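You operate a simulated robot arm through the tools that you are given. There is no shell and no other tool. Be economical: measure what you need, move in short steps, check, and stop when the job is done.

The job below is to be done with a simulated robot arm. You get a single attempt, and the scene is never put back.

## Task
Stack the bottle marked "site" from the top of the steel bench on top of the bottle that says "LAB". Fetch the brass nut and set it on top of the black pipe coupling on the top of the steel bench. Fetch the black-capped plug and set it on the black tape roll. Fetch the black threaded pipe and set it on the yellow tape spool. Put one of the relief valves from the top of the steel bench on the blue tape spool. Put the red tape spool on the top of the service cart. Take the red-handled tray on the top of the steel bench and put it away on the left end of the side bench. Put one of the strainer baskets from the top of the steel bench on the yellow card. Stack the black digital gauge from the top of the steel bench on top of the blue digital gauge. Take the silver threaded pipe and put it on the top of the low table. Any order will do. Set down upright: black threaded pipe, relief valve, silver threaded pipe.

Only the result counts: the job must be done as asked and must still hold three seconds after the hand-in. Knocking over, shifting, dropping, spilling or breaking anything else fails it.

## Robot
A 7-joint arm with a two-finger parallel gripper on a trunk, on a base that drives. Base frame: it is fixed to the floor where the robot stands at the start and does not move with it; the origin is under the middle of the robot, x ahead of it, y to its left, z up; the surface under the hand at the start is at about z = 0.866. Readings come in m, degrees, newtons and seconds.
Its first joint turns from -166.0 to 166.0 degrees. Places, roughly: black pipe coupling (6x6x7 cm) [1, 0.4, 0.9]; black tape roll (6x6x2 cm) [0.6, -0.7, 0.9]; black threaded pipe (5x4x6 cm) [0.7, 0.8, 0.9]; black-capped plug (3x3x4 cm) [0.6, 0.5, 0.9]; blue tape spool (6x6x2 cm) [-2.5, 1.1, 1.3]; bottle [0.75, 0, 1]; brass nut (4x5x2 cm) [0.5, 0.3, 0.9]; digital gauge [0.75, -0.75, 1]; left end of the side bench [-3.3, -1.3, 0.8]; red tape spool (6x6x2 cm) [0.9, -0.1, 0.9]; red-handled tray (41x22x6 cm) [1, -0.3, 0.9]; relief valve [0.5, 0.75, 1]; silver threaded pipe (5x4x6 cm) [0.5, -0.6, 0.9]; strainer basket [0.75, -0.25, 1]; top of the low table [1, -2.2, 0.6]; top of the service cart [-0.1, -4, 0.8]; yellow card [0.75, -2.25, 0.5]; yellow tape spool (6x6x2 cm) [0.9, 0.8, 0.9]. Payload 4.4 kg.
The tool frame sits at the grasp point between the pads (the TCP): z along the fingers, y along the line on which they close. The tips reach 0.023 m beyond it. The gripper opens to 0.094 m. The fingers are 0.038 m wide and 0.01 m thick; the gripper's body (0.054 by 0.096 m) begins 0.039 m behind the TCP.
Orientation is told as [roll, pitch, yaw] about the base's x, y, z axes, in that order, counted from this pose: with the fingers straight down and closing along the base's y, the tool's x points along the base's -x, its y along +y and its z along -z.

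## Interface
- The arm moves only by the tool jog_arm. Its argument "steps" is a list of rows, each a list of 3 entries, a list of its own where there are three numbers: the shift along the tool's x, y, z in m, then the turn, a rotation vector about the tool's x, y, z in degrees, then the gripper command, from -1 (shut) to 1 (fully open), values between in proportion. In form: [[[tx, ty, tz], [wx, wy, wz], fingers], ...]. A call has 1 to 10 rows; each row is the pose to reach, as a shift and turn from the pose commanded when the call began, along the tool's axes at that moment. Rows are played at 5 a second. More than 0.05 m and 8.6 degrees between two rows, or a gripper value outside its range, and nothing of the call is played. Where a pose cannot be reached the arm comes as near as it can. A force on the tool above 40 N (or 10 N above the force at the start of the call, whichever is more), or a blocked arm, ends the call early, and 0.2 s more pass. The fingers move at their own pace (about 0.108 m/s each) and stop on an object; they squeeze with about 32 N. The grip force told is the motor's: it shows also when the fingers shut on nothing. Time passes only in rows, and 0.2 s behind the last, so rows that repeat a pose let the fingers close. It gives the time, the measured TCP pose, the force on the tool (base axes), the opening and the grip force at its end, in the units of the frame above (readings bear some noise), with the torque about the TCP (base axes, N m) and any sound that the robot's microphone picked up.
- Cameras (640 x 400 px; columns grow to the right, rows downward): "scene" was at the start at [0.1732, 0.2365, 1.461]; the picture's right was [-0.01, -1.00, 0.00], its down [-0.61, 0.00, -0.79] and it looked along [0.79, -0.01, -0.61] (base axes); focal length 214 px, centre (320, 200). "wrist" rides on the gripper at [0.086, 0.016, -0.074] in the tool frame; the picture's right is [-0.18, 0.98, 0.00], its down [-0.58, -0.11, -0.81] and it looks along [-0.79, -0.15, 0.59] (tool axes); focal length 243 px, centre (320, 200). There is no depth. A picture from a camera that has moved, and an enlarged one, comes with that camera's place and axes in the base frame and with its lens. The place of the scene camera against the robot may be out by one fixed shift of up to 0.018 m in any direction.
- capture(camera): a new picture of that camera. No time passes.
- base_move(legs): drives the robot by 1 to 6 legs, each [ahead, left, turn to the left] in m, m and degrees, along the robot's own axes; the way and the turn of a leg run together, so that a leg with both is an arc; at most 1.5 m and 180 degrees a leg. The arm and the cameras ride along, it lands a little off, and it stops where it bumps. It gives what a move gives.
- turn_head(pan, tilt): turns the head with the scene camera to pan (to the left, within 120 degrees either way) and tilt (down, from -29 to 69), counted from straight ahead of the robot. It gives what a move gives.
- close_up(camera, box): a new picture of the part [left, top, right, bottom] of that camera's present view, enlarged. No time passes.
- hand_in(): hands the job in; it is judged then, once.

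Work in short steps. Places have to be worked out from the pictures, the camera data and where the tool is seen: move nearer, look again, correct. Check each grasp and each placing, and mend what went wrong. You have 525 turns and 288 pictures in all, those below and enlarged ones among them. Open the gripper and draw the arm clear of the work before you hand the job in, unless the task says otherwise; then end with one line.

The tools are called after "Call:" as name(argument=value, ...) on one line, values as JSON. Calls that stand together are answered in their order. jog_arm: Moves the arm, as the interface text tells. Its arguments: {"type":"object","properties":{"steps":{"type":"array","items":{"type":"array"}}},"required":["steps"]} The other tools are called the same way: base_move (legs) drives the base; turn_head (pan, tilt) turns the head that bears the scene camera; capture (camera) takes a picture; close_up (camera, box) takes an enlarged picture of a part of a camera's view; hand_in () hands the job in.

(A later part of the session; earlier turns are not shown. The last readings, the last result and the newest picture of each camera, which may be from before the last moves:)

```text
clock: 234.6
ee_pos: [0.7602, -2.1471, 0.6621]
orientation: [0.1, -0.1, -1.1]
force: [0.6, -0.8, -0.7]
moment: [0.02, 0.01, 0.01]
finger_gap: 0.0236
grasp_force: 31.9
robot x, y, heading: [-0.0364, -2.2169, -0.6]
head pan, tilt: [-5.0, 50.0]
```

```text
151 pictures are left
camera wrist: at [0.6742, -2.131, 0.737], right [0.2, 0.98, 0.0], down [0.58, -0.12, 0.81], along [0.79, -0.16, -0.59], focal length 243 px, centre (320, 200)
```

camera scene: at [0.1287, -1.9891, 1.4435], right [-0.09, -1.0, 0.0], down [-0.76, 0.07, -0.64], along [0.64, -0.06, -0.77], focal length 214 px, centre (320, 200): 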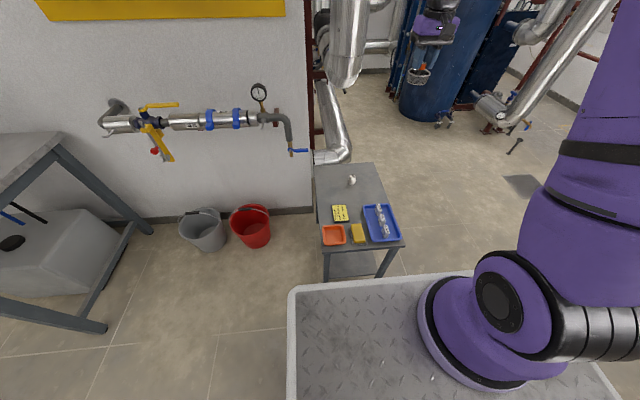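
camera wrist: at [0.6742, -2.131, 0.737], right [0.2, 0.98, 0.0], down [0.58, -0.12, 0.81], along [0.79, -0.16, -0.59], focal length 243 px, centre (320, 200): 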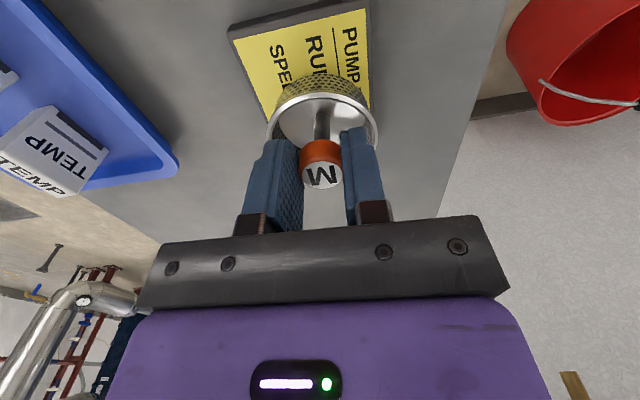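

Small correction (5 mm ahead, 3 mm right), then lower to contact.

Call:
jog_arm(steps=[[[-0.005, -0.003, 0.004], [0, 0, 0], -1], [[-0.005, -0.003, 0.008], [0, 0, 0], -1], [[-0.005, -0.003, 0.012], [0, 0, 0], -1], [[-0.005, -0.003, 0.016], [0, 0, 0], -1], [[-0.005, -0.003, 0.02], [0, 0, 0], -1], [[-0.005, -0.003, 0.024], [0, 0, 0], -1], [[-0.005, -0.003, 0.028], [0, 0, 0], -1], [[-0.005, -0.003, 0.032], [0, 0, 0], -1]])

```text
clock: 236.0
ee_pos: [0.7653, -2.1496, 0.64]
orientation: [0.1, 0.0, -1.1]
force: [-6.6, -1.5, 18.8]
moment: [-0.08, 0.26, 0.01]
finger_gap: 0.0235
grasp_force: 32.2
robot x, y, heading: [-0.0401, -2.2196, -0.3]
head pan, tilt: [-5.0, 50.0]
stopped in row 6: the force on the tool passed its limit at 43 N (the readings are from after the stop); the commanded pose is now the measured one
```

Contact at z≈0.640. Ease 1 mm, open and rise.

Call:
jog_arm(steps=[[[0, 0, -0.001], [0, 0, 0], -1], [[0, 0, -0.0015], [0, 0, 0], -0.3], [[0, 0, -0.0015], [0, 0, 0], 0], [[0, 0, -0.0015], [0, 0, 0], 0], [[0, 0, -0.04], [0, 0, 0], 0], [[0, 0, -0.085], [0, 0, 0], 0.5], [[0, 0, -0.13], [0, 0, 0], 1], [[0, 0, -0.175], [0, 0, 0], 1]])

Call:
capture(camera="wrist")

Call:
close_up(camera="scene", box=[300, 160, 420, 260])

```text
clock: 237.8
ee_pos: [0.7636, -2.1509, 0.8179]
orientation: [0.1, 0.0, -1.1]
force: [-0.4, -0.2, -0.4]
moment: [0.0, -0.02, -0.01]
finger_gap: 0.0938
grasp_force: 0.1
robot x, y, heading: [-0.0387, -2.2186, -0.6]
head pan, tilt: [-5.0, 50.0]
```

```text
150 pictures are left
camera wrist: at [0.678, -2.1335, 0.8927], right [0.2, 0.98, 0.0], down [0.58, -0.12, 0.81], along [0.79, -0.16, -0.59], focal length 243 px, centre (320, 200)
```

wrist: 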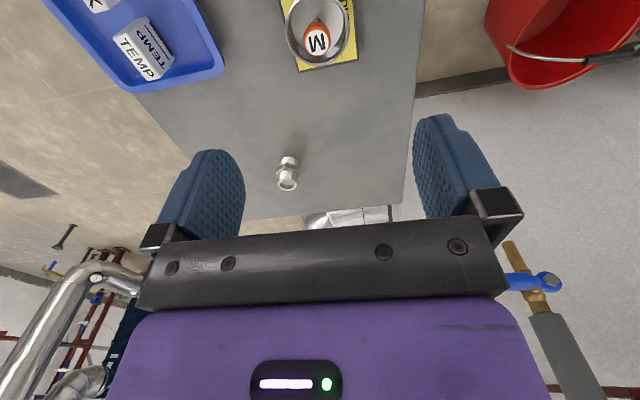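

```text
4.00 times, centred on (360, 210) of scene
camera zoom: at [0.1292, -1.989, 1.4434], right [-0.09, -1.0, 0.0], down [-0.76, 0.07, -0.64], along [0.64, -0.06, -0.77], focal length 858 px, centre (160, 160)
```

zoom: 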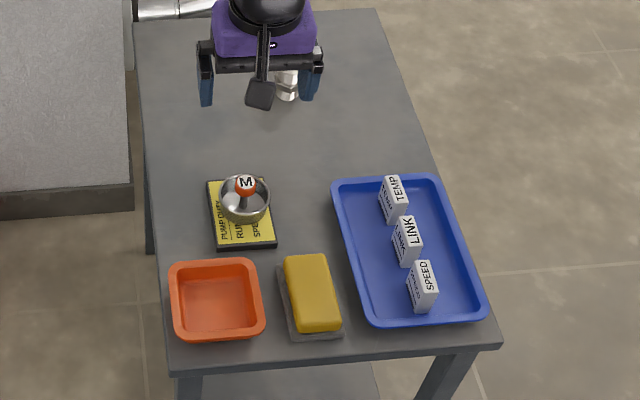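

Basket is on the yellow card. Raise the arm for travel.

Call:
jog_arm(steps=[[[0, 0, -0.045], [0, 0, 0], 1], [[0, 0, -0.09], [0, 0, 0], 1], [[0, 0, -0.135], [0, 0, 0], 1], [[0, 0, -0.18], [0, 0, 0], 1], [[0, 0, -0.225], [0, 0, 0], 1], [[0, 0, -0.27], [0, 0, 0], 1], [[0, 0, -0.315], [0, 0, 0], 1], [[0, 0, -0.36], [0, 0, 0], 1], [[0, 0, -0.4], [0, 0, 0], 1], [[0.04, 0, -0.42], [0, 0, 0], 1]])

```text
clock: 240.0
ee_pos: [0.723, -2.1548, 1.2367]
orientation: [0.1, 0.0, -1.0]
force: [0.5, -1.0, -1.0]
moment: [-0.01, 0.04, 0.01]
finger_gap: 0.094
grasp_force: 0.1
robot x, y, heading: [-0.0353, -2.2159, -0.5]
head pan, tilt: [-5.0, 50.0]
```

Arm is up at 1.24. Drive left in two legs toward the bench's left part.

Call:
base_move(legs=[[0, 1.2, 0.5]])

Call:
base_move(legs=[[0, 1.2, 0]])

```text
clock: 246.0
ee_pos: [0.755, -0.9793, 1.2362]
orientation: [0.1, 0.0, -3.1]
force: [-1.0, -0.3, 0.8]
moment: [0.04, 0.0, -0.01]
finger_gap: 0.0941
grasp_force: 0.0
robot x, y, heading: [-0.0065, -1.0211, -2.5]
head pan, tilt: [-5.0, 50.0]
```

```text
clock: 252.3
ee_pos: [0.7984, 0.2245, 1.2368]
orientation: [0.2, 0.0, -3.2]
force: [-1.1, -0.4, 0.1]
moment: [-0.03, 0.02, 0.02]
finger_gap: 0.094
grasp_force: 0.0
robot x, y, heading: [0.0377, 0.1892, -2.5]
head pan, tilt: [-5.0, 50.0]
stopped in leg 1: the robot was blocked; the commanded pose is now the measured one
```

Heading drift brought the front against the bench edge. Back off and check the bench (bottle stack especially).

Call:
base_move(legs=[[-0.15, 0, 2.5]])

Call:
turn_head(pan=-10, tilt=42)

Call:
capture(camera="scene")

Call:
close_up(camera="scene", box=[60, 130, 310, 290])

Call:
close_up(camera="scene", box=[340, 90, 590, 250])

```text
clock: 253.7
ee_pos: [0.6441, 0.2629, 1.2374]
orientation: [0.1, -0.1, -0.6]
force: [0.0, 1.0, 0.9]
moment: [0.01, 0.02, 0.0]
finger_gap: 0.0941
grasp_force: 0.1
robot x, y, heading: [-0.1121, 0.1943, -0.1]
head pan, tilt: [-5.0, 50.0]
```

```text
clock: 254.4
ee_pos: [0.6447, 0.2623, 1.2364]
orientation: [0.1, 0.0, -0.6]
force: [0.3, -0.2, -0.3]
moment: [0.01, 0.01, 0.01]
finger_gap: 0.0938
grasp_force: 0.1
robot x, y, heading: [-0.1145, 0.1933, 0.1]
head pan, tilt: [-10.0, 42.0]
```

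```text
148 pictures are left
camera scene: at [0.0544, 0.4151, 1.4546], right [-0.17, -0.99, 0.0], down [-0.66, 0.12, -0.74], along [0.73, -0.13, -0.67], focal length 214 px, centre (320, 200)
```

scene: 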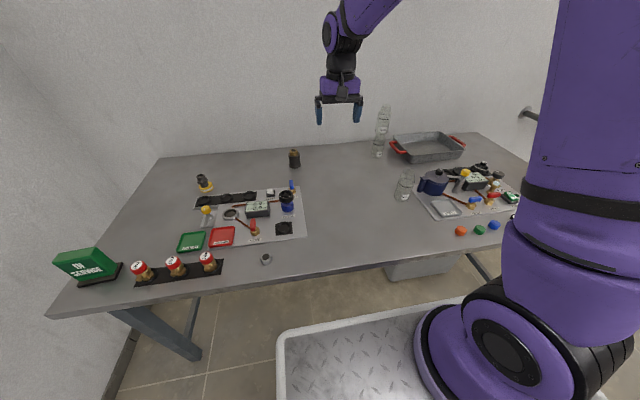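

```text
2.50 times, centred on (185, 210) of scene
camera zoom: at [0.0544, 0.4151, 1.4546], right [-0.17, -0.99, 0.0], down [-0.66, 0.12, -0.74], along [0.73, -0.13, -0.67], focal length 536 px, centre (658, 175)
```

zoom: 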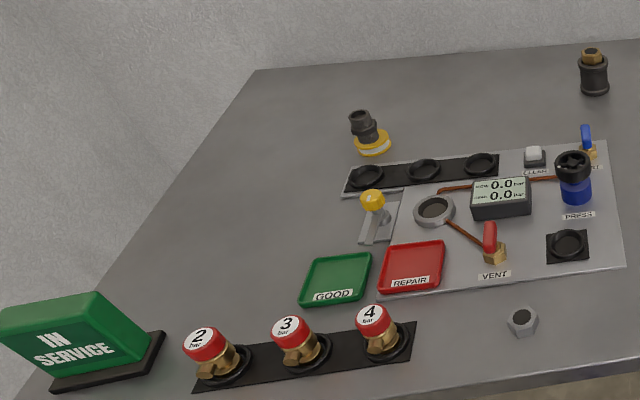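

```text
2.50 times, centred on (465, 170) of scene
camera zoom: at [0.0544, 0.4151, 1.4546], right [-0.17, -0.99, 0.0], down [-0.66, 0.12, -0.74], along [0.73, -0.13, -0.67], focal length 536 px, centre (-42, 275)
```

zoom: 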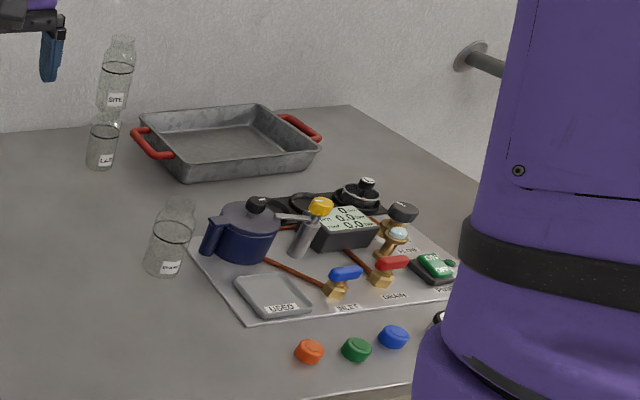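

Everything on the bench is intact. Reposition for the relief valves: back 0.2, left 0.25.

Call:
base_move(legs=[[-0.2, 0, 0], [0, 0.25, 0]])

```text
clock: 257.4
ee_pos: [0.4455, 0.5129, 1.2371]
orientation: [0.1, 0.0, -0.5]
force: [0.2, -0.2, 0.4]
moment: [-0.01, -0.03, -0.02]
finger_gap: 0.094
grasp_force: 0.0
robot x, y, heading: [-0.3118, 0.4437, 0.1]
head pan, tilt: [-10.0, 42.0]
```

Move over valve "4" near (0.45,0.66), lowering to z≈1.12.

Call:
jog_arm(steps=[[[0, 0.045, 0], [0, 0, 0], 1], [[0, 0.09, 0.01], [0, 0, 0], 1], [[0, 0.135, 0.02], [0, 0, 0], 1], [[0, 0.145, 0.06], [0, 0, 0], 1], [[0, 0.145, 0.105], [0, 0, 0], 1], [[0, 0.145, 0.105], [0, 0, 0], 1]])

Call:
capture(camera="wrist")

Call:
close_up(camera="wrist", box=[230, 0, 410, 112])

```text
clock: 258.8
ee_pos: [0.444, 0.6602, 1.1301]
orientation: [0.2, -0.2, -0.5]
force: [-0.7, -0.6, -0.1]
moment: [0.01, -0.01, 0.02]
finger_gap: 0.0939
grasp_force: 0.1
robot x, y, heading: [-0.3163, 0.4415, 0.1]
head pan, tilt: [-10.0, 42.0]
```

```text
145 pictures are left
camera wrist: at [0.3589, 0.6761, 1.2066], right [0.19, 0.98, 0.0], down [0.58, -0.12, 0.81], along [0.79, -0.15, -0.59], focal length 243 px, centre (320, 200)
```

wrist: 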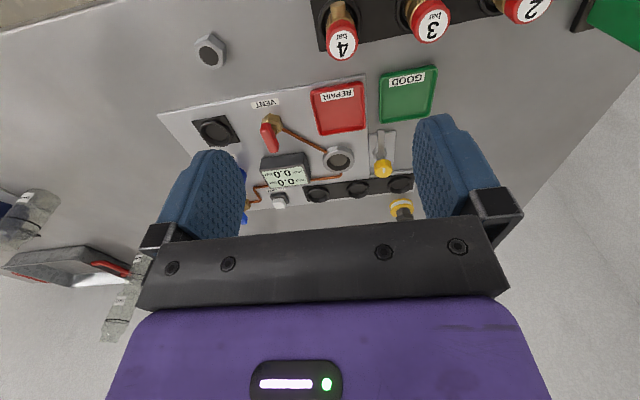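

```text
3.56 times, centred on (320, 56) of wrist
camera zoom: at [0.3589, 0.6761, 1.2066], right [0.19, 0.98, 0.0], down [0.58, -0.12, 0.81], along [0.79, -0.15, -0.59], focal length 863 px, centre (320, 712)
```

zoom: 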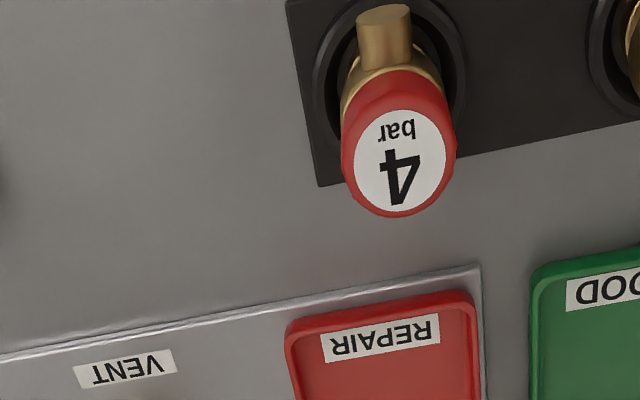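

Valve 4 ≈(0.465,0.681), cap top ≈0.938, dia ≈3.2 cm. Align, half-close, lower to z≈1.03.

Call:
jog_arm(steps=[[[-0.02, 0.02, 0.02], [0, 0, 0], 0.4], [[-0.0215, 0.0205, 0.06], [0, 0, 0], 0.3], [[-0.0215, 0.0205, 0.1], [0, 0, 0], 0.3], [[-0.0215, 0.0205, 0.1], [0, 0, 0], 0.3]])

Call:
capture(camera="wrist")

Call:
close_up(camera="wrist", box=[230, 20, 410, 132])

```text
clock: 259.8
ee_pos: [0.4665, 0.6772, 1.0276]
orientation: [0.1, -0.1, -0.5]
force: [0.0, -0.1, 0.2]
moment: [0.0, 0.01, 0.0]
finger_gap: 0.0612
grasp_force: 0.1
robot x, y, heading: [-0.3136, 0.4414, 0.1]
head pan, tilt: [-10.0, 42.0]
```

```text
143 pictures are left
camera wrist: at [0.3793, 0.6932, 1.104], right [0.19, 0.98, 0.0], down [0.58, -0.12, 0.81], along [0.79, -0.15, -0.59], focal length 243 px, centre (320, 200)
```

wrist: 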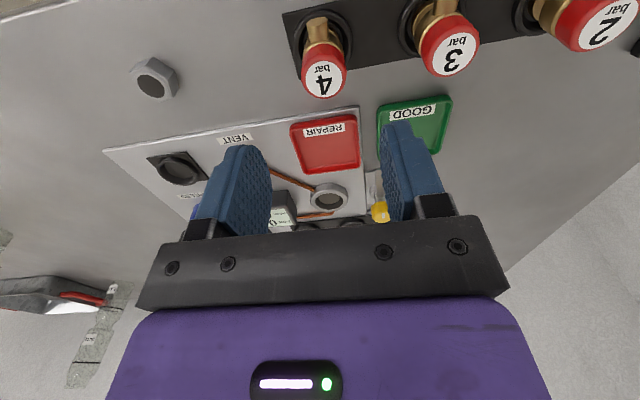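

```text
3.56 times, centred on (320, 76) of wrist
camera zoom: at [0.3793, 0.6932, 1.104], right [0.19, 0.98, 0.0], down [0.58, -0.12, 0.81], along [0.79, -0.15, -0.59], focal length 863 px, centre (320, 641)
```

zoom: 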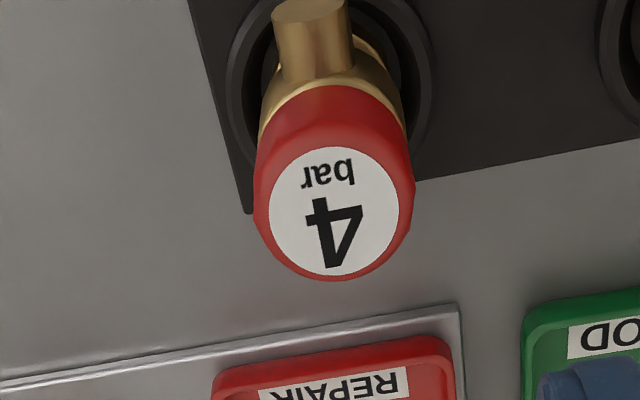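

Descend to z≈0.926 and close on the cap.

Call:
jog_arm(steps=[[[0, 0.003, 0.04], [0, 0, 0], 0.3], [[0, 0.003, 0.08], [0, 0, 0], 0.3], [[0, 0.003, 0.101], [0, 0, 0], 0.3], [[0, 0.003, 0.101], [0, 0, 0], -1], [[0, 0.003, 0.101], [0, 0, 0], -1], [[0, 0.003, 0.101], [0, 0, 0], -1]])

Call:
capture(camera="wrist")

```text
clock: 261.2
ee_pos: [0.4652, 0.6786, 0.9324]
orientation: [0.2, 0.1, -0.5]
force: [-0.5, 0.2, -0.4]
moment: [0.0, 0.04, 0.02]
finger_gap: 0.0328
grasp_force: 31.8
robot x, y, heading: [-0.3147, 0.4435, 0.0]
head pan, tilt: [-10.0, 42.0]
```

```text
141 pictures are left
camera wrist: at [0.3795, 0.6961, 1.0073], right [0.19, 0.98, 0.0], down [0.58, -0.12, 0.81], along [0.79, -0.15, -0.59], focal length 243 px, centre (320, 200)
```

wrist: 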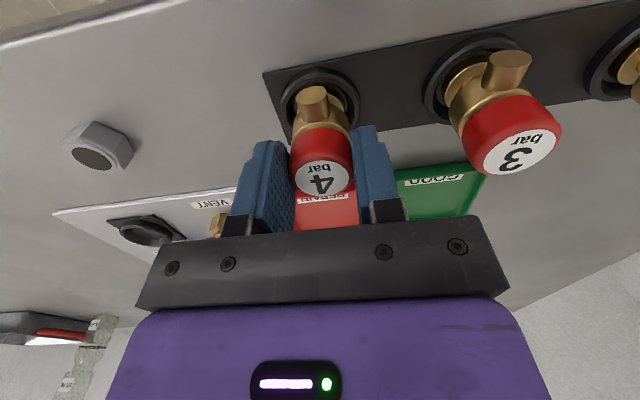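

Cap gripped (33 mm). Lift straight up.

Call:
jog_arm(steps=[[[0, 0, -0.01], [0, 0, 0], -1], [[0, 0, -0.03], [0, 0, 0], -1], [[0, 0, -0.06], [0, 0, 0], -1], [[0, 0, -0.1], [0, 0, 0], -1], [[0, 0, -0.145], [0, 0, 0], -1], [[0, 0, -0.19], [0, 0, 0], -1], [[0, 0, -0.235], [0, 0, 0], -1], [[0, 0, -0.28], [0, 0, 0], -1], [[0, 0, -0.31], [0, 0, 0], -1]])

Call:
capture(camera="wrist")

Call:
close_up(camera="scene", box=[80, 40, 320, 240])

```text
clock: 263.2
ee_pos: [0.4671, 0.6811, 1.2396]
orientation: [0.1, 0.0, -0.5]
force: [1.7, 0.3, -2.8]
moment: [0.03, 0.0, 0.04]
finger_gap: 0.0326
grasp_force: 31.8
robot x, y, heading: [-0.3118, 0.4403, 0.2]
head pan, tilt: [-10.0, 42.0]
```

```text
140 pictures are left
camera wrist: at [0.381, 0.6981, 1.3152], right [0.19, 0.98, 0.0], down [0.58, -0.11, 0.81], along [0.79, -0.15, -0.59], focal length 243 px, centre (320, 200)
```

wrist: 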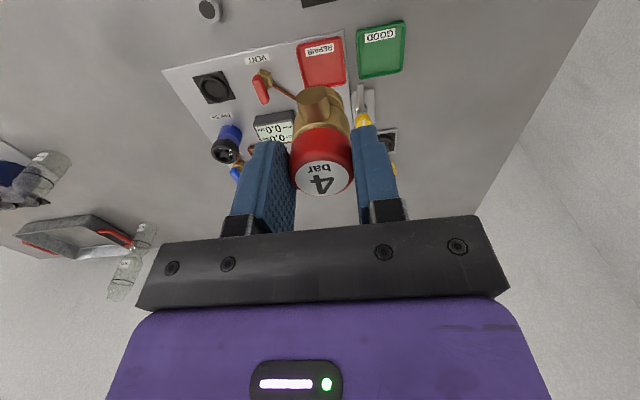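

```text
2.00 times, centred on (200, 140) of scene
camera zoom: at [-0.1444, 0.6655, 1.4546], right [-0.17, -0.99, 0.0], down [-0.66, 0.11, -0.74], along [0.73, -0.13, -0.67], focal length 429 px, centre (560, 320)
```

zoom: 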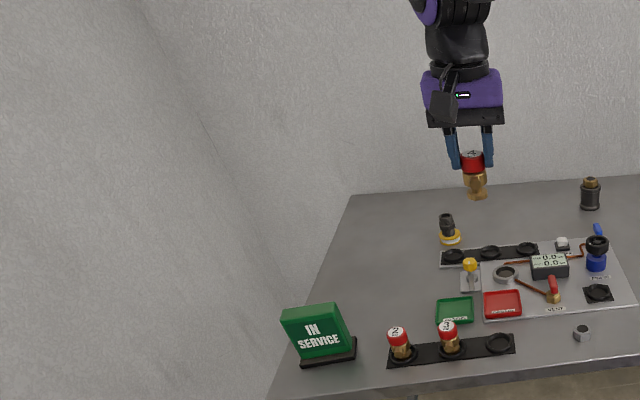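

Valve is out. Before driving west, look behind to the left and right.

Call:
turn_head(pan=120, tilt=20)

Call:
capture(camera="scene")

Call:
turn_head(pan=-120, tilt=30)

Call:
capture(camera="scene")

```text
clock: 265.3
ee_pos: [0.4665, 0.6816, 1.2408]
orientation: [0.2, -0.1, -0.5]
force: [0.9, -0.4, -2.4]
moment: [0.03, -0.02, 0.0]
finger_gap: 0.0328
grasp_force: 32.2
robot x, y, heading: [-0.3135, 0.4402, 0.2]
head pan, tilt: [120.0, 20.0]
```

```text
138 pictures are left
camera scene: at [-0.2739, 0.7602, 1.489], right [0.86, 0.5, 0.0], down [0.17, -0.3, -0.94], along [-0.47, 0.81, -0.34], focal length 214 px, centre (320, 200)
```

scene: 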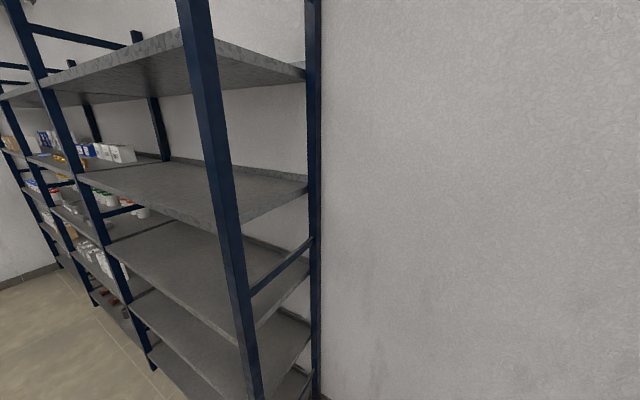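

```text
clock: 268.7
ee_pos: [0.4679, 0.6821, 1.2395]
orientation: [0.2, 0.0, -0.5]
force: [-0.5, 0.8, -3.5]
moment: [0.0, -0.06, 0.03]
finger_gap: 0.0329
grasp_force: 31.9
robot x, y, heading: [-0.315, 0.4438, 0.3]
head pan, tilt: [-120.0, 30.0]
```

```text
137 pictures are left
camera scene: at [-0.2721, 0.6012, 1.473], right [-0.87, 0.5, 0.0], down [0.25, 0.43, -0.87], along [-0.43, -0.75, -0.5], focal length 214 px, centre (320, 200)
```

scene: 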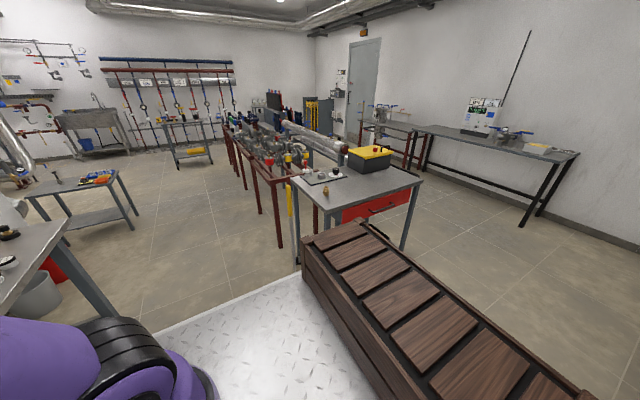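

West is open. Drive backward along y≈0.44 in legs.

Call:
base_move(legs=[[-1.1, 0, 0]])

```text
clock: 274.5
ee_pos: [-0.6616, 0.6785, 1.239]
orientation: [0.1, 0.0, -0.5]
force: [0.1, -0.7, -1.5]
moment: [-0.02, 0.03, -0.01]
finger_gap: 0.0328
grasp_force: 31.6
robot x, y, heading: [-1.443, 0.4401, 0.1]
head pan, tilt: [-120.0, 30.0]
```

Continue back 0.95 and right 0.4 to gain room for turning.

Call:
base_move(legs=[[-0.95, 0, 0], [0, -0.4, 0]])

Call:
turn_head(pan=90, tilt=5)

Call:
capture(camera="scene")

```text
clock: 281.7
ee_pos: [-1.6397, 0.2719, 1.2396]
orientation: [0.1, -0.1, -1.2]
force: [0.0, -0.4, -1.2]
moment: [0.01, -0.02, 0.01]
finger_gap: 0.0326
grasp_force: 31.7
robot x, y, heading: [-2.4243, 0.0444, -0.7]
head pan, tilt: [-120.0, 30.0]
```

```text
clock: 284.7
ee_pos: [-1.6413, 0.2722, 1.2387]
orientation: [0.0, 0.0, -1.3]
force: [-0.1, 0.3, -2.1]
moment: [0.0, -0.01, 0.0]
finger_gap: 0.0325
grasp_force: 32.0
robot x, y, heading: [-2.4255, 0.0456, -0.6]
head pan, tilt: [90.0, 5.0]
```

```text
136 pictures are left
camera scene: at [-2.3334, 0.3715, 1.5134], right [1.0, -0.01, 0.0], down [0.0, -0.09, -1.0], along [0.01, 1.0, -0.09], focal length 214 px, centre (320, 200)
```

scene: 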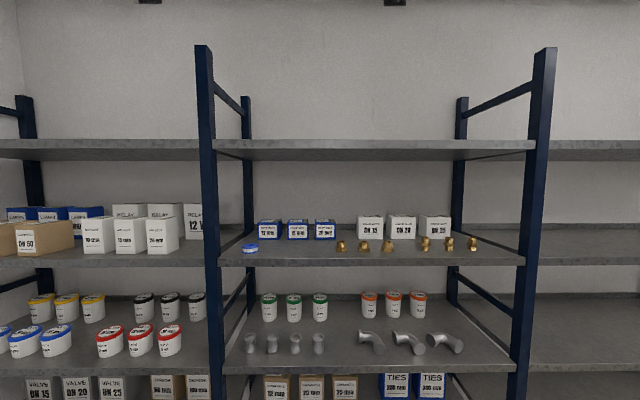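

The blue spool is on a shelf with only ~0.3 m headroom, near its front. A vertical hand would foul the upper shelf, so I'll need to regrasp the valve with a tilted tool. Turn left 90° and look at the side bench for a temporary place.

Call:
base_move(legs=[[0, 0, 90.6]])

Call:
turn_head(pan=95, tilt=25)

Call:
capture(camera="scene")

```text
clock: 288.9
ee_pos: [-2.6544, 0.8274, 1.2397]
orientation: [0.1, 0.0, 88.8]
force: [0.0, 0.0, -3.3]
moment: [0.01, -0.01, 0.02]
finger_gap: 0.0328
grasp_force: 31.7
robot x, y, heading: [-2.4241, 0.0424, 89.2]
head pan, tilt: [90.0, 5.0]
```

```text
clock: 289.8
ee_pos: [-2.6533, 0.8266, 1.2396]
orientation: [0.2, 0.0, 88.8]
force: [0.9, 0.4, -2.2]
moment: [-0.02, 0.01, -0.01]
finger_gap: 0.0327
grasp_force: 31.9
robot x, y, heading: [-2.4237, 0.0414, 89.3]
head pan, tilt: [95.0, 25.0]
```

```text
135 pictures are left
camera scene: at [-2.7635, 0.1411, 1.481], right [-0.08, 1.0, 0.0], down [0.42, 0.03, -0.91], along [-0.9, -0.07, -0.42], focal length 214 px, centre (320, 200)
```

scene: 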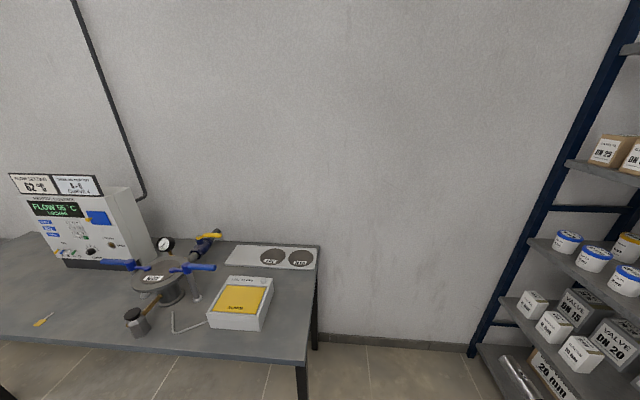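

I'll use the side bench for the regrasp. Retract the arm a little first.

Call:
jog_arm(steps=[[[0.045, 0, 0], [0, 0, 0], -1], [[0.09, 0, 0], [0, 0, 0], -1], [[0.13, 0, -0.02], [0, 0, 0], -1]])

```text
clock: 290.6
ee_pos: [-2.6542, 0.6981, 1.2604]
orientation: [0.1, 0.1, 88.8]
force: [0.4, 0.7, -2.7]
moment: [-0.04, -0.02, 0.0]
finger_gap: 0.0324
grasp_force: 31.9
robot x, y, heading: [-2.4232, 0.0414, 89.3]
head pan, tilt: [95.0, 25.0]
```

Turn left 90° more to face the side bench.

Call:
base_move(legs=[[0, 0, 90.7]])

Call:
turn_head(pan=30, tilt=30)

Call:
capture(camera="scene")

```text
clock: 294.9
ee_pos: [-3.0711, -0.2101, 1.2612]
orientation: [0.1, 0.0, -179.2]
force: [-0.2, 0.1, -1.4]
moment: [0.01, -0.01, -0.03]
finger_gap: 0.0327
grasp_force: 32.6
robot x, y, heading: [-2.4232, 0.0427, -178.4]
head pan, tilt: [95.0, 25.0]
```

```text
clock: 296.2
ee_pos: [-3.07, -0.2104, 1.2611]
orientation: [0.1, 0.0, -179.2]
force: [0.5, 0.1, -1.6]
moment: [-0.04, 0.01, 0.0]
finger_gap: 0.0325
grasp_force: 31.6
robot x, y, heading: [-2.4245, 0.0453, -178.4]
head pan, tilt: [30.0, 30.0]
```

```text
134 pictures are left
camera scene: at [-2.609, -0.2389, 1.473], right [-0.52, 0.85, 0.0], down [0.43, 0.26, -0.87], along [-0.74, -0.45, -0.5], focal length 214 px, centre (320, 200)
```

scene: 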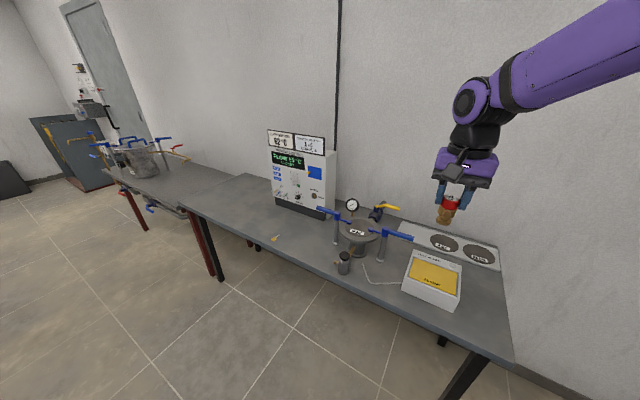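

Side bench's left end is free. Strafe left 1.0 m to face it.

Call:
base_move(legs=[[0, 1.0, -1.6]])

Call:
capture(camera="wrist")

```text
clock: 301.4
ee_pos: [-3.0748, -1.1773, 1.2605]
orientation: [0.1, -0.1, 178.6]
force: [-0.6, -1.1, -1.9]
moment: [0.0, 0.0, -0.01]
finger_gap: 0.0327
grasp_force: 31.2
robot x, y, heading: [-2.4172, -0.952, 178.8]
head pan, tilt: [30.0, 30.0]
```

```text
133 pictures are left
camera wrist: at [-2.9888, -1.1978, 1.3368], right [-0.21, -0.98, 0.0], down [-0.58, 0.13, 0.81], along [-0.79, 0.17, -0.59], focal length 243 px, centre (320, 200)
```

wrist: 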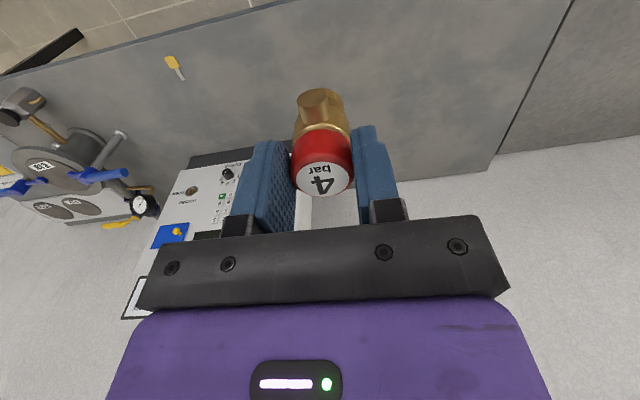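

Clear bench area ahead. Set the valve temporarily near (-3.25,-1.2): move and lower to z≈0.95.

Call:
jog_arm(steps=[[[-0.045, 0.006, 0], [0, 0, 0], -1], [[-0.09, 0.012, 0], [0, 0, 0], -1], [[-0.135, 0.018, 0.02], [0, 0, 0], -1], [[-0.165, 0.024, 0.05], [0, 0, 0], -1], [[-0.175, 0.024, 0.095], [0, 0, 0], -1], [[-0.175, 0.024, 0.14], [0, 0, 0], -1], [[-0.175, 0.024, 0.185], [0, 0, 0], -1], [[-0.175, 0.024, 0.23], [0, 0, 0], -1], [[-0.175, 0.024, 0.275], [0, 0, 0], -1], [[-0.175, 0.024, 0.31], [0, 0, 0], -1]])

Call:
capture(camera="wrist")

```text
clock: 303.6
ee_pos: [-3.2501, -1.2015, 0.9517]
orientation: [0.2, -0.1, 178.5]
force: [1.5, -0.1, -1.0]
moment: [-0.02, 0.0, 0.0]
finger_gap: 0.0326
grasp_force: 31.9
robot x, y, heading: [-2.422, -0.952, 178.8]
head pan, tilt: [30.0, 30.0]
```

```text
132 pictures are left
camera wrist: at [-3.1639, -1.2201, 1.0279], right [-0.21, -0.98, 0.0], down [-0.58, 0.13, 0.81], along [-0.79, 0.17, -0.59], focal length 243 px, centre (320, 200)
```

wrist: 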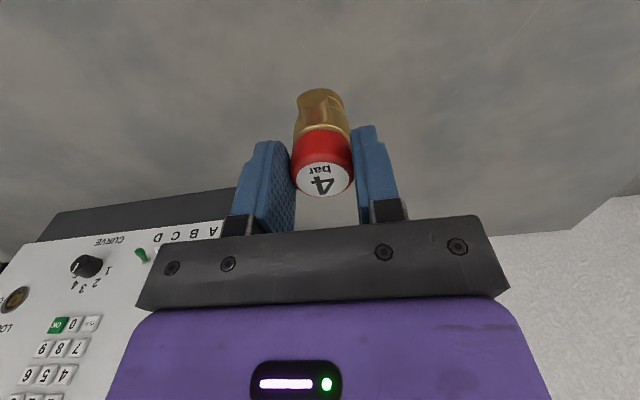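

Lower until contact.

Call:
jog_arm(steps=[[[0, 0, 0.03], [0, 0, 0], -1], [[0, 0, 0.055], [0, 0, 0], -1], [[0, 0, 0.065], [0, 0, 0], -1], [[0, 0, 0.073], [0, 0, 0], -1], [[0, 0, 0.079], [0, 0, 0], -1], [[0, 0, 0.084], [0, 0, 0], -1], [[0, 0, 0.089], [0, 0, 0], -1], [[0, 0, 0.094], [0, 0, 0], -1], [[0, 0, 0.099], [0, 0, 0], -1], [[0, 0, 0.104], [0, 0, 0], -1]])

```text
clock: 305.8
ee_pos: [-3.2508, -1.1981, 0.8483]
orientation: [0.2, -0.1, 178.5]
force: [-0.4, -5.9, 26.1]
moment: [-0.11, 0.17, 0.0]
finger_gap: 0.0332
grasp_force: 31.8
robot x, y, heading: [-2.4171, -0.9518, 179.0]
head pan, tilt: [30.0, 30.0]
```

Contact (26 N). Ease, open and rise.

Call:
jog_arm(steps=[[[0, 0, -0.002], [0, 0, 0], -1], [[0, 0, -0.0025], [0, 0, 0], -0.1], [[0, 0, -0.0025], [0, 0, 0], 0.3], [[0, 0, -0.0025], [0, 0, 0], 0.3], [[0, 0, -0.04], [0, 0, 0], 0.3], [[0, 0, -0.085], [0, 0, 0], 0.3], [[0, 0, -0.13], [0, 0, 0], 0.3], [[0, 0, -0.165], [0, 0, 0], 0.3]])

Call:
capture(camera="wrist")

```text
clock: 307.6
ee_pos: [-3.255, -1.1999, 1.0138]
orientation: [0.1, 0.1, 178.5]
force: [-0.6, 0.6, -0.1]
moment: [0.01, -0.03, -0.01]
finger_gap: 0.0612
grasp_force: 0.0
robot x, y, heading: [-2.4195, -0.9488, 179.2]
head pan, tilt: [30.0, 30.0]
```

```text
131 pictures are left
camera wrist: at [-3.1686, -1.2185, 1.0896], right [-0.21, -0.98, 0.0], down [-0.58, 0.12, 0.81], along [-0.79, 0.17, -0.59], focal length 243 px, centre (320, 200)
```

wrist: 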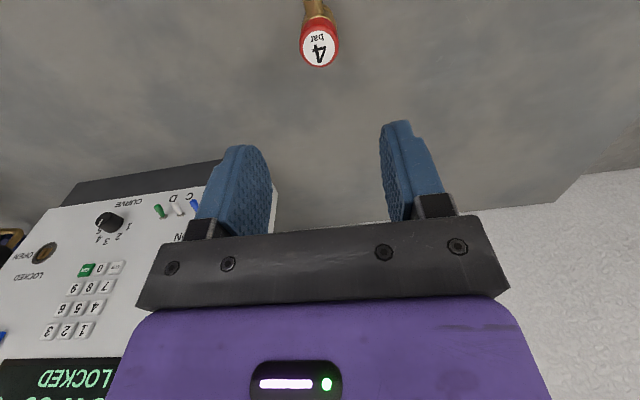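

Valve stands at ≈(-3.251,-1.199). Back the base 0.2 m for room to tilt the tool.

Call:
base_move(legs=[[-0.2, 0, 0]])

```text
clock: 309.2
ee_pos: [-3.0539, -1.2023, 1.0141]
orientation: [0.2, 0.0, 178.4]
force: [-0.1, -0.3, 0.0]
moment: [-0.01, 0.01, 0.02]
finger_gap: 0.0607
grasp_force: 0.1
robot x, y, heading: [-2.2187, -0.9549, 178.8]
head pan, tilt: [30.0, 30.0]
```

Now tilt the tool forward by 50° in place.

Call:
jog_arm(steps=[[[0, 0, 0], [0, -8, 0], 0.3], [[0, 0, 0], [0, -16, 0], 0.3], [[0, 0, 0], [0, -24, 0], 0.3], [[0, 0, 0], [0, -32, 0], 0.3], [[0, 0, 0], [0, -40, 0], 0.3], [[0, 0, 0], [0, -48, 0], 0.3], [[0, 0, 0], [0, -50, 0], 0.3], [[0, 0, 0], [0, -50, 0], 0.3]])

Call:
capture(camera="wrist")

Call:
capture(camera="scene")

```text
clock: 311.0
ee_pos: [-3.0543, -1.2023, 1.0153]
orientation: [0.2, -50.1, 178.2]
force: [-0.3, -0.6, -0.8]
moment: [-0.01, -0.02, -0.02]
finger_gap: 0.0609
grasp_force: 0.1
robot x, y, heading: [-2.218, -0.9536, 179.0]
head pan, tilt: [30.0, 30.0]
```

```text
130 pictures are left
camera wrist: at [-2.9422, -1.2212, 0.9979], right [-0.15, -0.98, 0.14], down [0.25, 0.1, 0.96], along [-0.96, 0.18, 0.23], focal length 243 px, centre (320, 200)
```

wrist: 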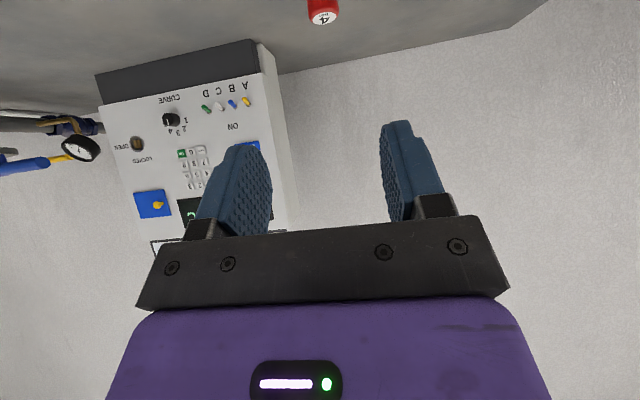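

```text
129 pictures are left
camera scene: at [-2.4151, -1.2293, 1.473], right [-0.49, 0.87, 0.0], down [0.44, 0.24, -0.87], along [-0.76, -0.42, -0.5], focal length 214 px, centre (320, 200)
```

scene: 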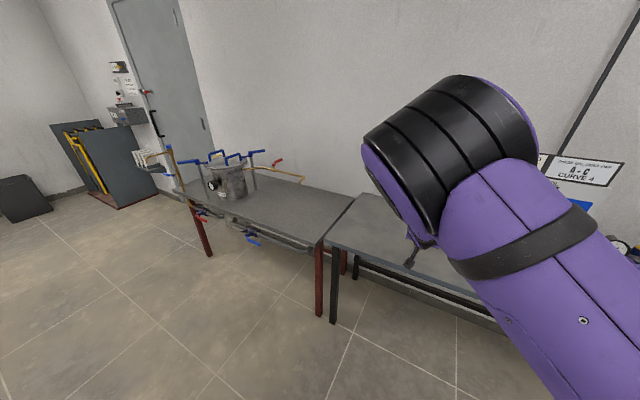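

Good. Ease the tilt to 45° and approach along the tool axis about 60% of the way, then check.

Call:
jog_arm(steps=[[[0.001, 0.003, 0.04], [0, 5, 0], 0.3], [[0.002, 0.003, 0.08], [0, 5, 0], 0.3], [[0.003, 0.003, 0.12], [0, 5, 0], 0.3], [[0.004, 0.003, 0.16], [0, 5, 0], 0.3], [[0.004, 0.003, 0.16], [0, 5, 0], 0.3]])

Call:
capture(camera="wrist")

```text
clock: 312.2
ee_pos: [-3.1723, -1.2035, 0.9105]
orientation: [0.2, -45.0, 178.3]
force: [0.0, -0.7, 0.1]
moment: [0.02, -0.01, -0.04]
finger_gap: 0.0609
grasp_force: 0.0
robot x, y, heading: [-2.2165, -0.9508, 178.6]
head pan, tilt: [30.0, 30.0]
```

```text
128 pictures are left
camera wrist: at [-3.0588, -1.2243, 0.9032], right [-0.16, -0.98, 0.13], down [0.16, 0.11, 0.98], along [-0.97, 0.18, 0.14], focal length 243 px, centre (320, 200)
```

wrist: 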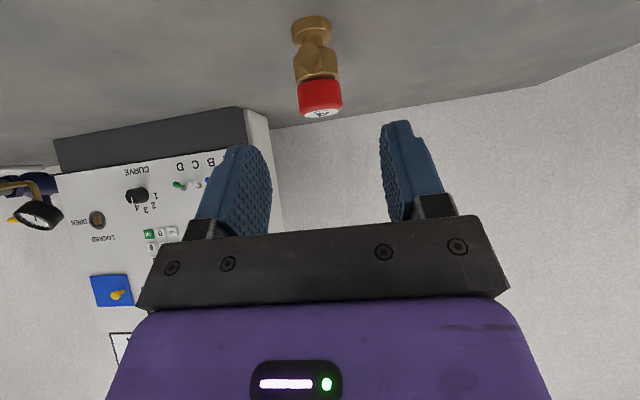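

Centred. Approach the remaining ~10 cm and close.

Call:
jog_arm(steps=[[[-0.005, -0.001, 0.04], [0, 0, 0], 0.3], [[-0.0115, -0.001, 0.08], [0, 0, 0], 0.3], [[-0.0115, -0.001, 0.0998], [0, 0, 0], 0.3], [[-0.0115, -0.001, 0.0998], [0, 0, 0], 0.3]])

Call:
capture(camera="wrist")

```text
clock: 313.2
ee_pos: [-3.2561, -1.1988, 0.846]
orientation: [0.1, -45.0, 178.3]
force: [0.2, 0.3, 0.7]
moment: [0.0, 0.0, -0.04]
finger_gap: 0.061
grasp_force: 0.1
robot x, y, heading: [-2.2179, -0.9543, 178.7]
head pan, tilt: [30.0, 30.0]
```

```text
127 pictures are left
camera wrist: at [-3.1422, -1.2191, 0.8383], right [-0.16, -0.98, 0.13], down [0.16, 0.11, 0.98], along [-0.97, 0.18, 0.14], focal length 243 px, centre (320, 200)
```

wrist: 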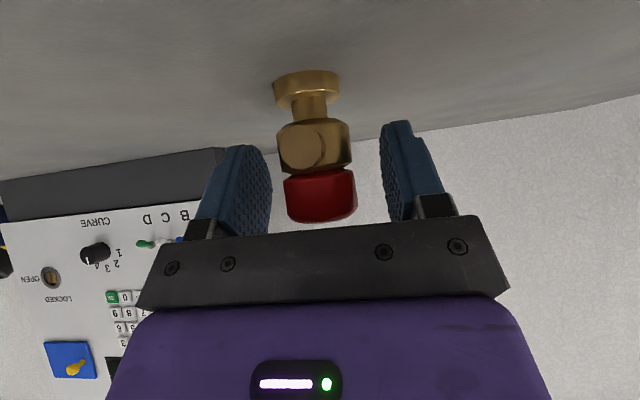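

Cap is between the pads. Close, then lift a few cm.

Call:
jog_arm(steps=[[[0, 0, 0], [0, 0, 0], -1], [[0, 0, 0], [0, 0, 0], -1], [[0, 0, 0], [0, 0, 0], -1], [[-0.014, 0, -0.014], [0, 0, 0], -1], [[-0.042, 0, -0.042], [0, 0, 0], -1], [[-0.07, 0, -0.07], [0, 0, 0], -1]])

Call:
capture(camera="wrist")

```text
clock: 314.6
ee_pos: [-3.2567, -1.194, 0.9417]
orientation: [0.0, -45.0, 178.4]
force: [0.0, 0.4, -3.8]
moment: [0.08, 0.04, 0.0]
finger_gap: 0.033
grasp_force: 32.0
robot x, y, heading: [-2.2194, -0.9535, 179.1]
head pan, tilt: [30.0, 30.0]
```

```text
126 pictures are left
camera wrist: at [-3.1432, -1.2142, 0.935], right [-0.16, -0.98, 0.13], down [0.16, 0.1, 0.98], along [-0.97, 0.18, 0.14], focal length 243 px, centre (320, 200)
```

wrist: 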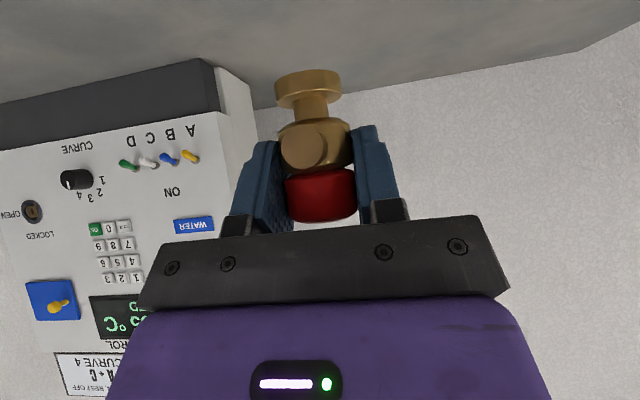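

Valve is held upright with a 45° tool. Raise it to z≈1.42.

Call:
jog_arm(steps=[[[-0.034, 0, -0.034], [0, 0, 0], -1], [[-0.068, 0, -0.068], [0, 0, 0], -1], [[-0.102, 0, -0.102], [0, 0, 0], -1], [[-0.136, 0, -0.136], [0, 0, 0], -1], [[-0.17, 0, -0.17], [0, 0, 0], -1], [[-0.204, 0, -0.204], [0, 0, 0], -1], [[-0.238, 0, -0.238], [0, 0, 0], -1], [[-0.272, 0, -0.272], [0, 0, 0], -1], [[-0.306, 0, -0.306], [0, 0, 0], -1], [[-0.34, 0, -0.34], [0, 0, 0], -1]])

```text
clock: 316.8
ee_pos: [-3.2526, -1.1989, 1.4215]
orientation: [0.0, -45.0, 178.4]
force: [-0.1, -0.5, -1.9]
moment: [0.02, 0.0, -0.04]
finger_gap: 0.0331
grasp_force: 31.9
robot x, y, heading: [-2.2188, -0.9526, 178.8]
head pan, tilt: [30.0, 30.0]
```

Pull in 0.3 m horizontally.

Call:
jog_arm(steps=[[[0.03, 0, -0.03], [0, 0, 0], -1], [[0.06, 0, -0.06], [0, 0, 0], -1], [[0.09, 0, -0.09], [0, 0, 0], -1], [[0.12, 0, -0.12], [0, 0, 0], -1], [[0.15, 0, -0.15], [0, 0, 0], -1], [[0.18, 0, -0.18], [0, 0, 0], -1], [[0.21, 0, -0.21], [0, 0, 0], -1]])

```text
clock: 318.4
ee_pos: [-2.9542, -1.2006, 1.4248]
orientation: [0.0, -45.0, 178.3]
force: [-2.3, 0.3, -2.2]
moment: [0.0, 0.0, -0.02]
finger_gap: 0.033
grasp_force: 32.1
robot x, y, heading: [-2.2193, -0.9577, 179.0]
head pan, tilt: [30.0, 30.0]
```

Strafe right 1.0 and ahead 0.11, then I'll turn to face the shelf.

Call:
base_move(legs=[[0.11, 0, 0], [0, -1.0, 1]])

```text
clock: 324.2
ee_pos: [-3.0482, -0.2369, 1.4251]
orientation: [0.0, -45.0, 178.1]
force: [-0.2, -1.3, -2.1]
moment: [0.04, -0.02, 0.0]
finger_gap: 0.0331
grasp_force: 32.0
robot x, y, heading: [-2.3108, 0.0076, 178.9]
head pan, tilt: [30.0, 30.0]
```

Turn right 89° to face the shelf.

Call:
base_move(legs=[[0, 0, -88.9]])

Call:
turn_head(pan=5, tilt=10)

Call:
capture(camera="scene")

Call:
capture(camera="wrist")

```text
clock: 328.4
ee_pos: [-2.5634, 0.7421, 1.4247]
orientation: [0.1, -45.0, 88.7]
force: [-0.4, 0.9, -1.4]
moment: [0.0, -0.04, 0.04]
finger_gap: 0.0332
grasp_force: 32.0
robot x, y, heading: [-2.3124, 0.009, 89.4]
head pan, tilt: [30.0, 30.0]
```

```text
clock: 329.3
ee_pos: [-2.5626, 0.7415, 1.4246]
orientation: [0.1, -45.0, 88.8]
force: [0.0, 0.1, -1.7]
moment: [0.0, 0.03, 0.02]
finger_gap: 0.033
grasp_force: 32.0
robot x, y, heading: [-2.3082, 0.006, 89.5]
head pan, tilt: [5.0, 10.0]
```

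```text
125 pictures are left
camera scene: at [-2.5649, 0.2043, 1.5052], right [1.0, 0.08, 0.0], down [0.01, -0.17, -0.98], along [-0.08, 0.98, -0.17], focal length 214 px, centre (320, 200)
```

scene: 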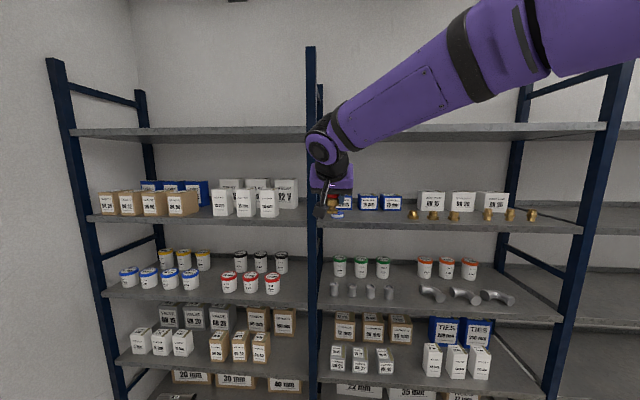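

```text
124 pictures are left
camera wrist: at [-2.5813, 0.6276, 1.4179], right [-0.98, 0.15, 0.13], down [0.11, -0.16, 0.98], along [0.17, 0.98, 0.14], focal length 243 px, centre (320, 200)
```

wrist: 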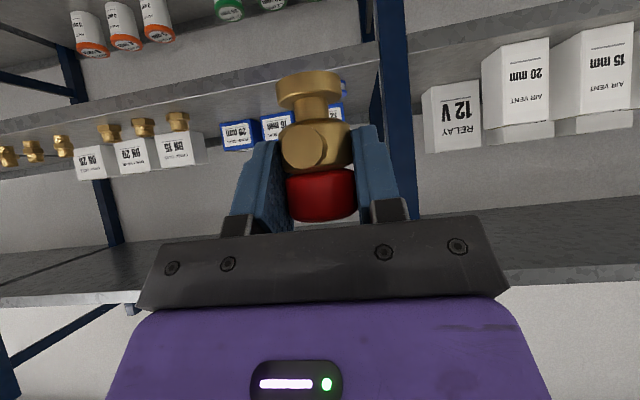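

The spool sits close to a shelf post. Zoom in to locate the spool and post accurately.

Call:
close_up(camera="scene", box=[290, 170, 390, 232])

```text
6.40 times, centred on (340, 201) of scene
camera zoom: at [-2.5649, 0.2043, 1.5052], right [1.0, 0.08, 0.0], down [0.01, -0.17, -0.98], along [-0.08, 0.98, -0.17], focal length 1373 px, centre (192, 194)
```

zoom: 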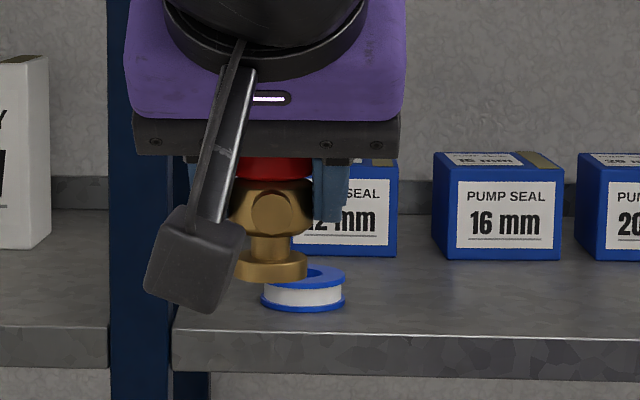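

Triangulating two views: spool ≈(-2.555,1.087), top ≈1.30, post edge ≈x -2.635, so a straight approach has ~3 cm margin. Advance 0.22 m and check.

Call:
jog_arm(steps=[[[-0.028, 0, 0.03], [0, 0, 0], -1], [[-0.056, 0, 0.06], [0, 0, 0], -1], [[-0.084, 0, 0.09], [0, 0, 0], -1], [[-0.112, 0, 0.12], [0, 0, 0], -1], [[-0.14, 0, 0.165], [0, 0, 0], -1], [[-0.14, 0, 0.165], [0, 0, 0], -1]])

Call:
capture(camera="wrist")

Call:
close_up(camera="scene", box=[290, 170, 390, 232])

```text
refused: row 5 steps farther than a row can; nothing moved
```

```text
122 pictures are left
camera wrist: at [-2.5813, 0.6276, 1.4179], right [-0.98, 0.15, 0.13], down [0.11, -0.16, 0.98], along [0.17, 0.98, 0.14], focal length 243 px, centre (320, 200)
```

wrist: 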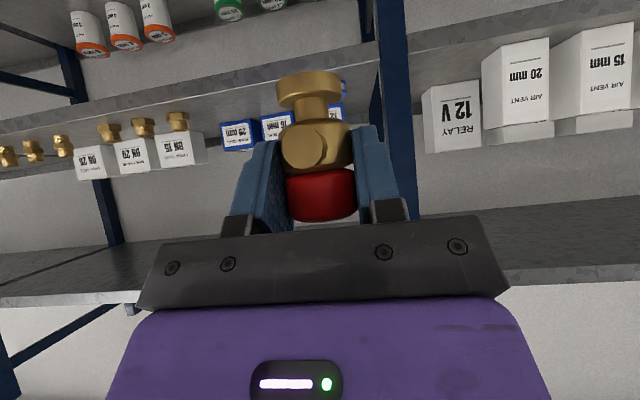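

```text
6.40 times, centred on (340, 201) of scene
camera zoom: at [-2.5649, 0.2043, 1.5052], right [1.0, 0.08, 0.0], down [0.01, -0.17, -0.98], along [-0.08, 0.98, -0.17], focal length 1373 px, centre (192, 194)
```

zoom: 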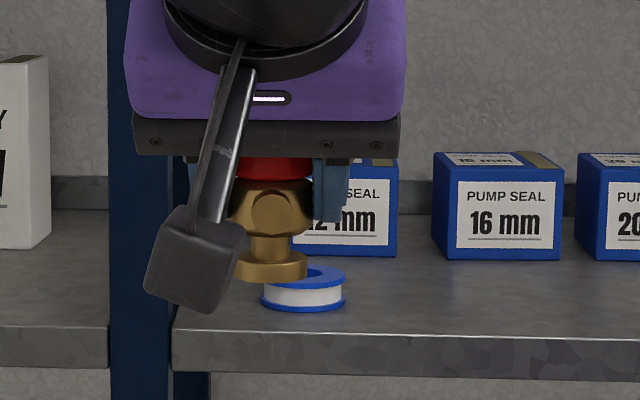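

Resend with equal smaller rows.

Call:
jog_arm(steps=[[[-0.026, 0, 0.036], [0, 0, 0], -1], [[-0.052, 0, 0.072], [0, 0, 0], -1], [[-0.078, 0, 0.108], [0, 0, 0], -1], [[-0.104, 0, 0.144], [0, 0, 0], -1], [[-0.13, 0, 0.18], [0, 0, 0], -1], [[-0.13, 0, 0.18], [0, 0, 0], -1]])

```text
clock: 330.7
ee_pos: [-2.5576, 0.96, 1.3899]
orientation: [0.2, -45.0, 88.8]
force: [0.3, -0.2, -1.7]
moment: [0.01, -0.02, 0.04]
finger_gap: 0.0331
grasp_force: 32.1
robot x, y, heading: [-2.3122, 0.0057, 89.5]
head pan, tilt: [5.0, 10.0]
```

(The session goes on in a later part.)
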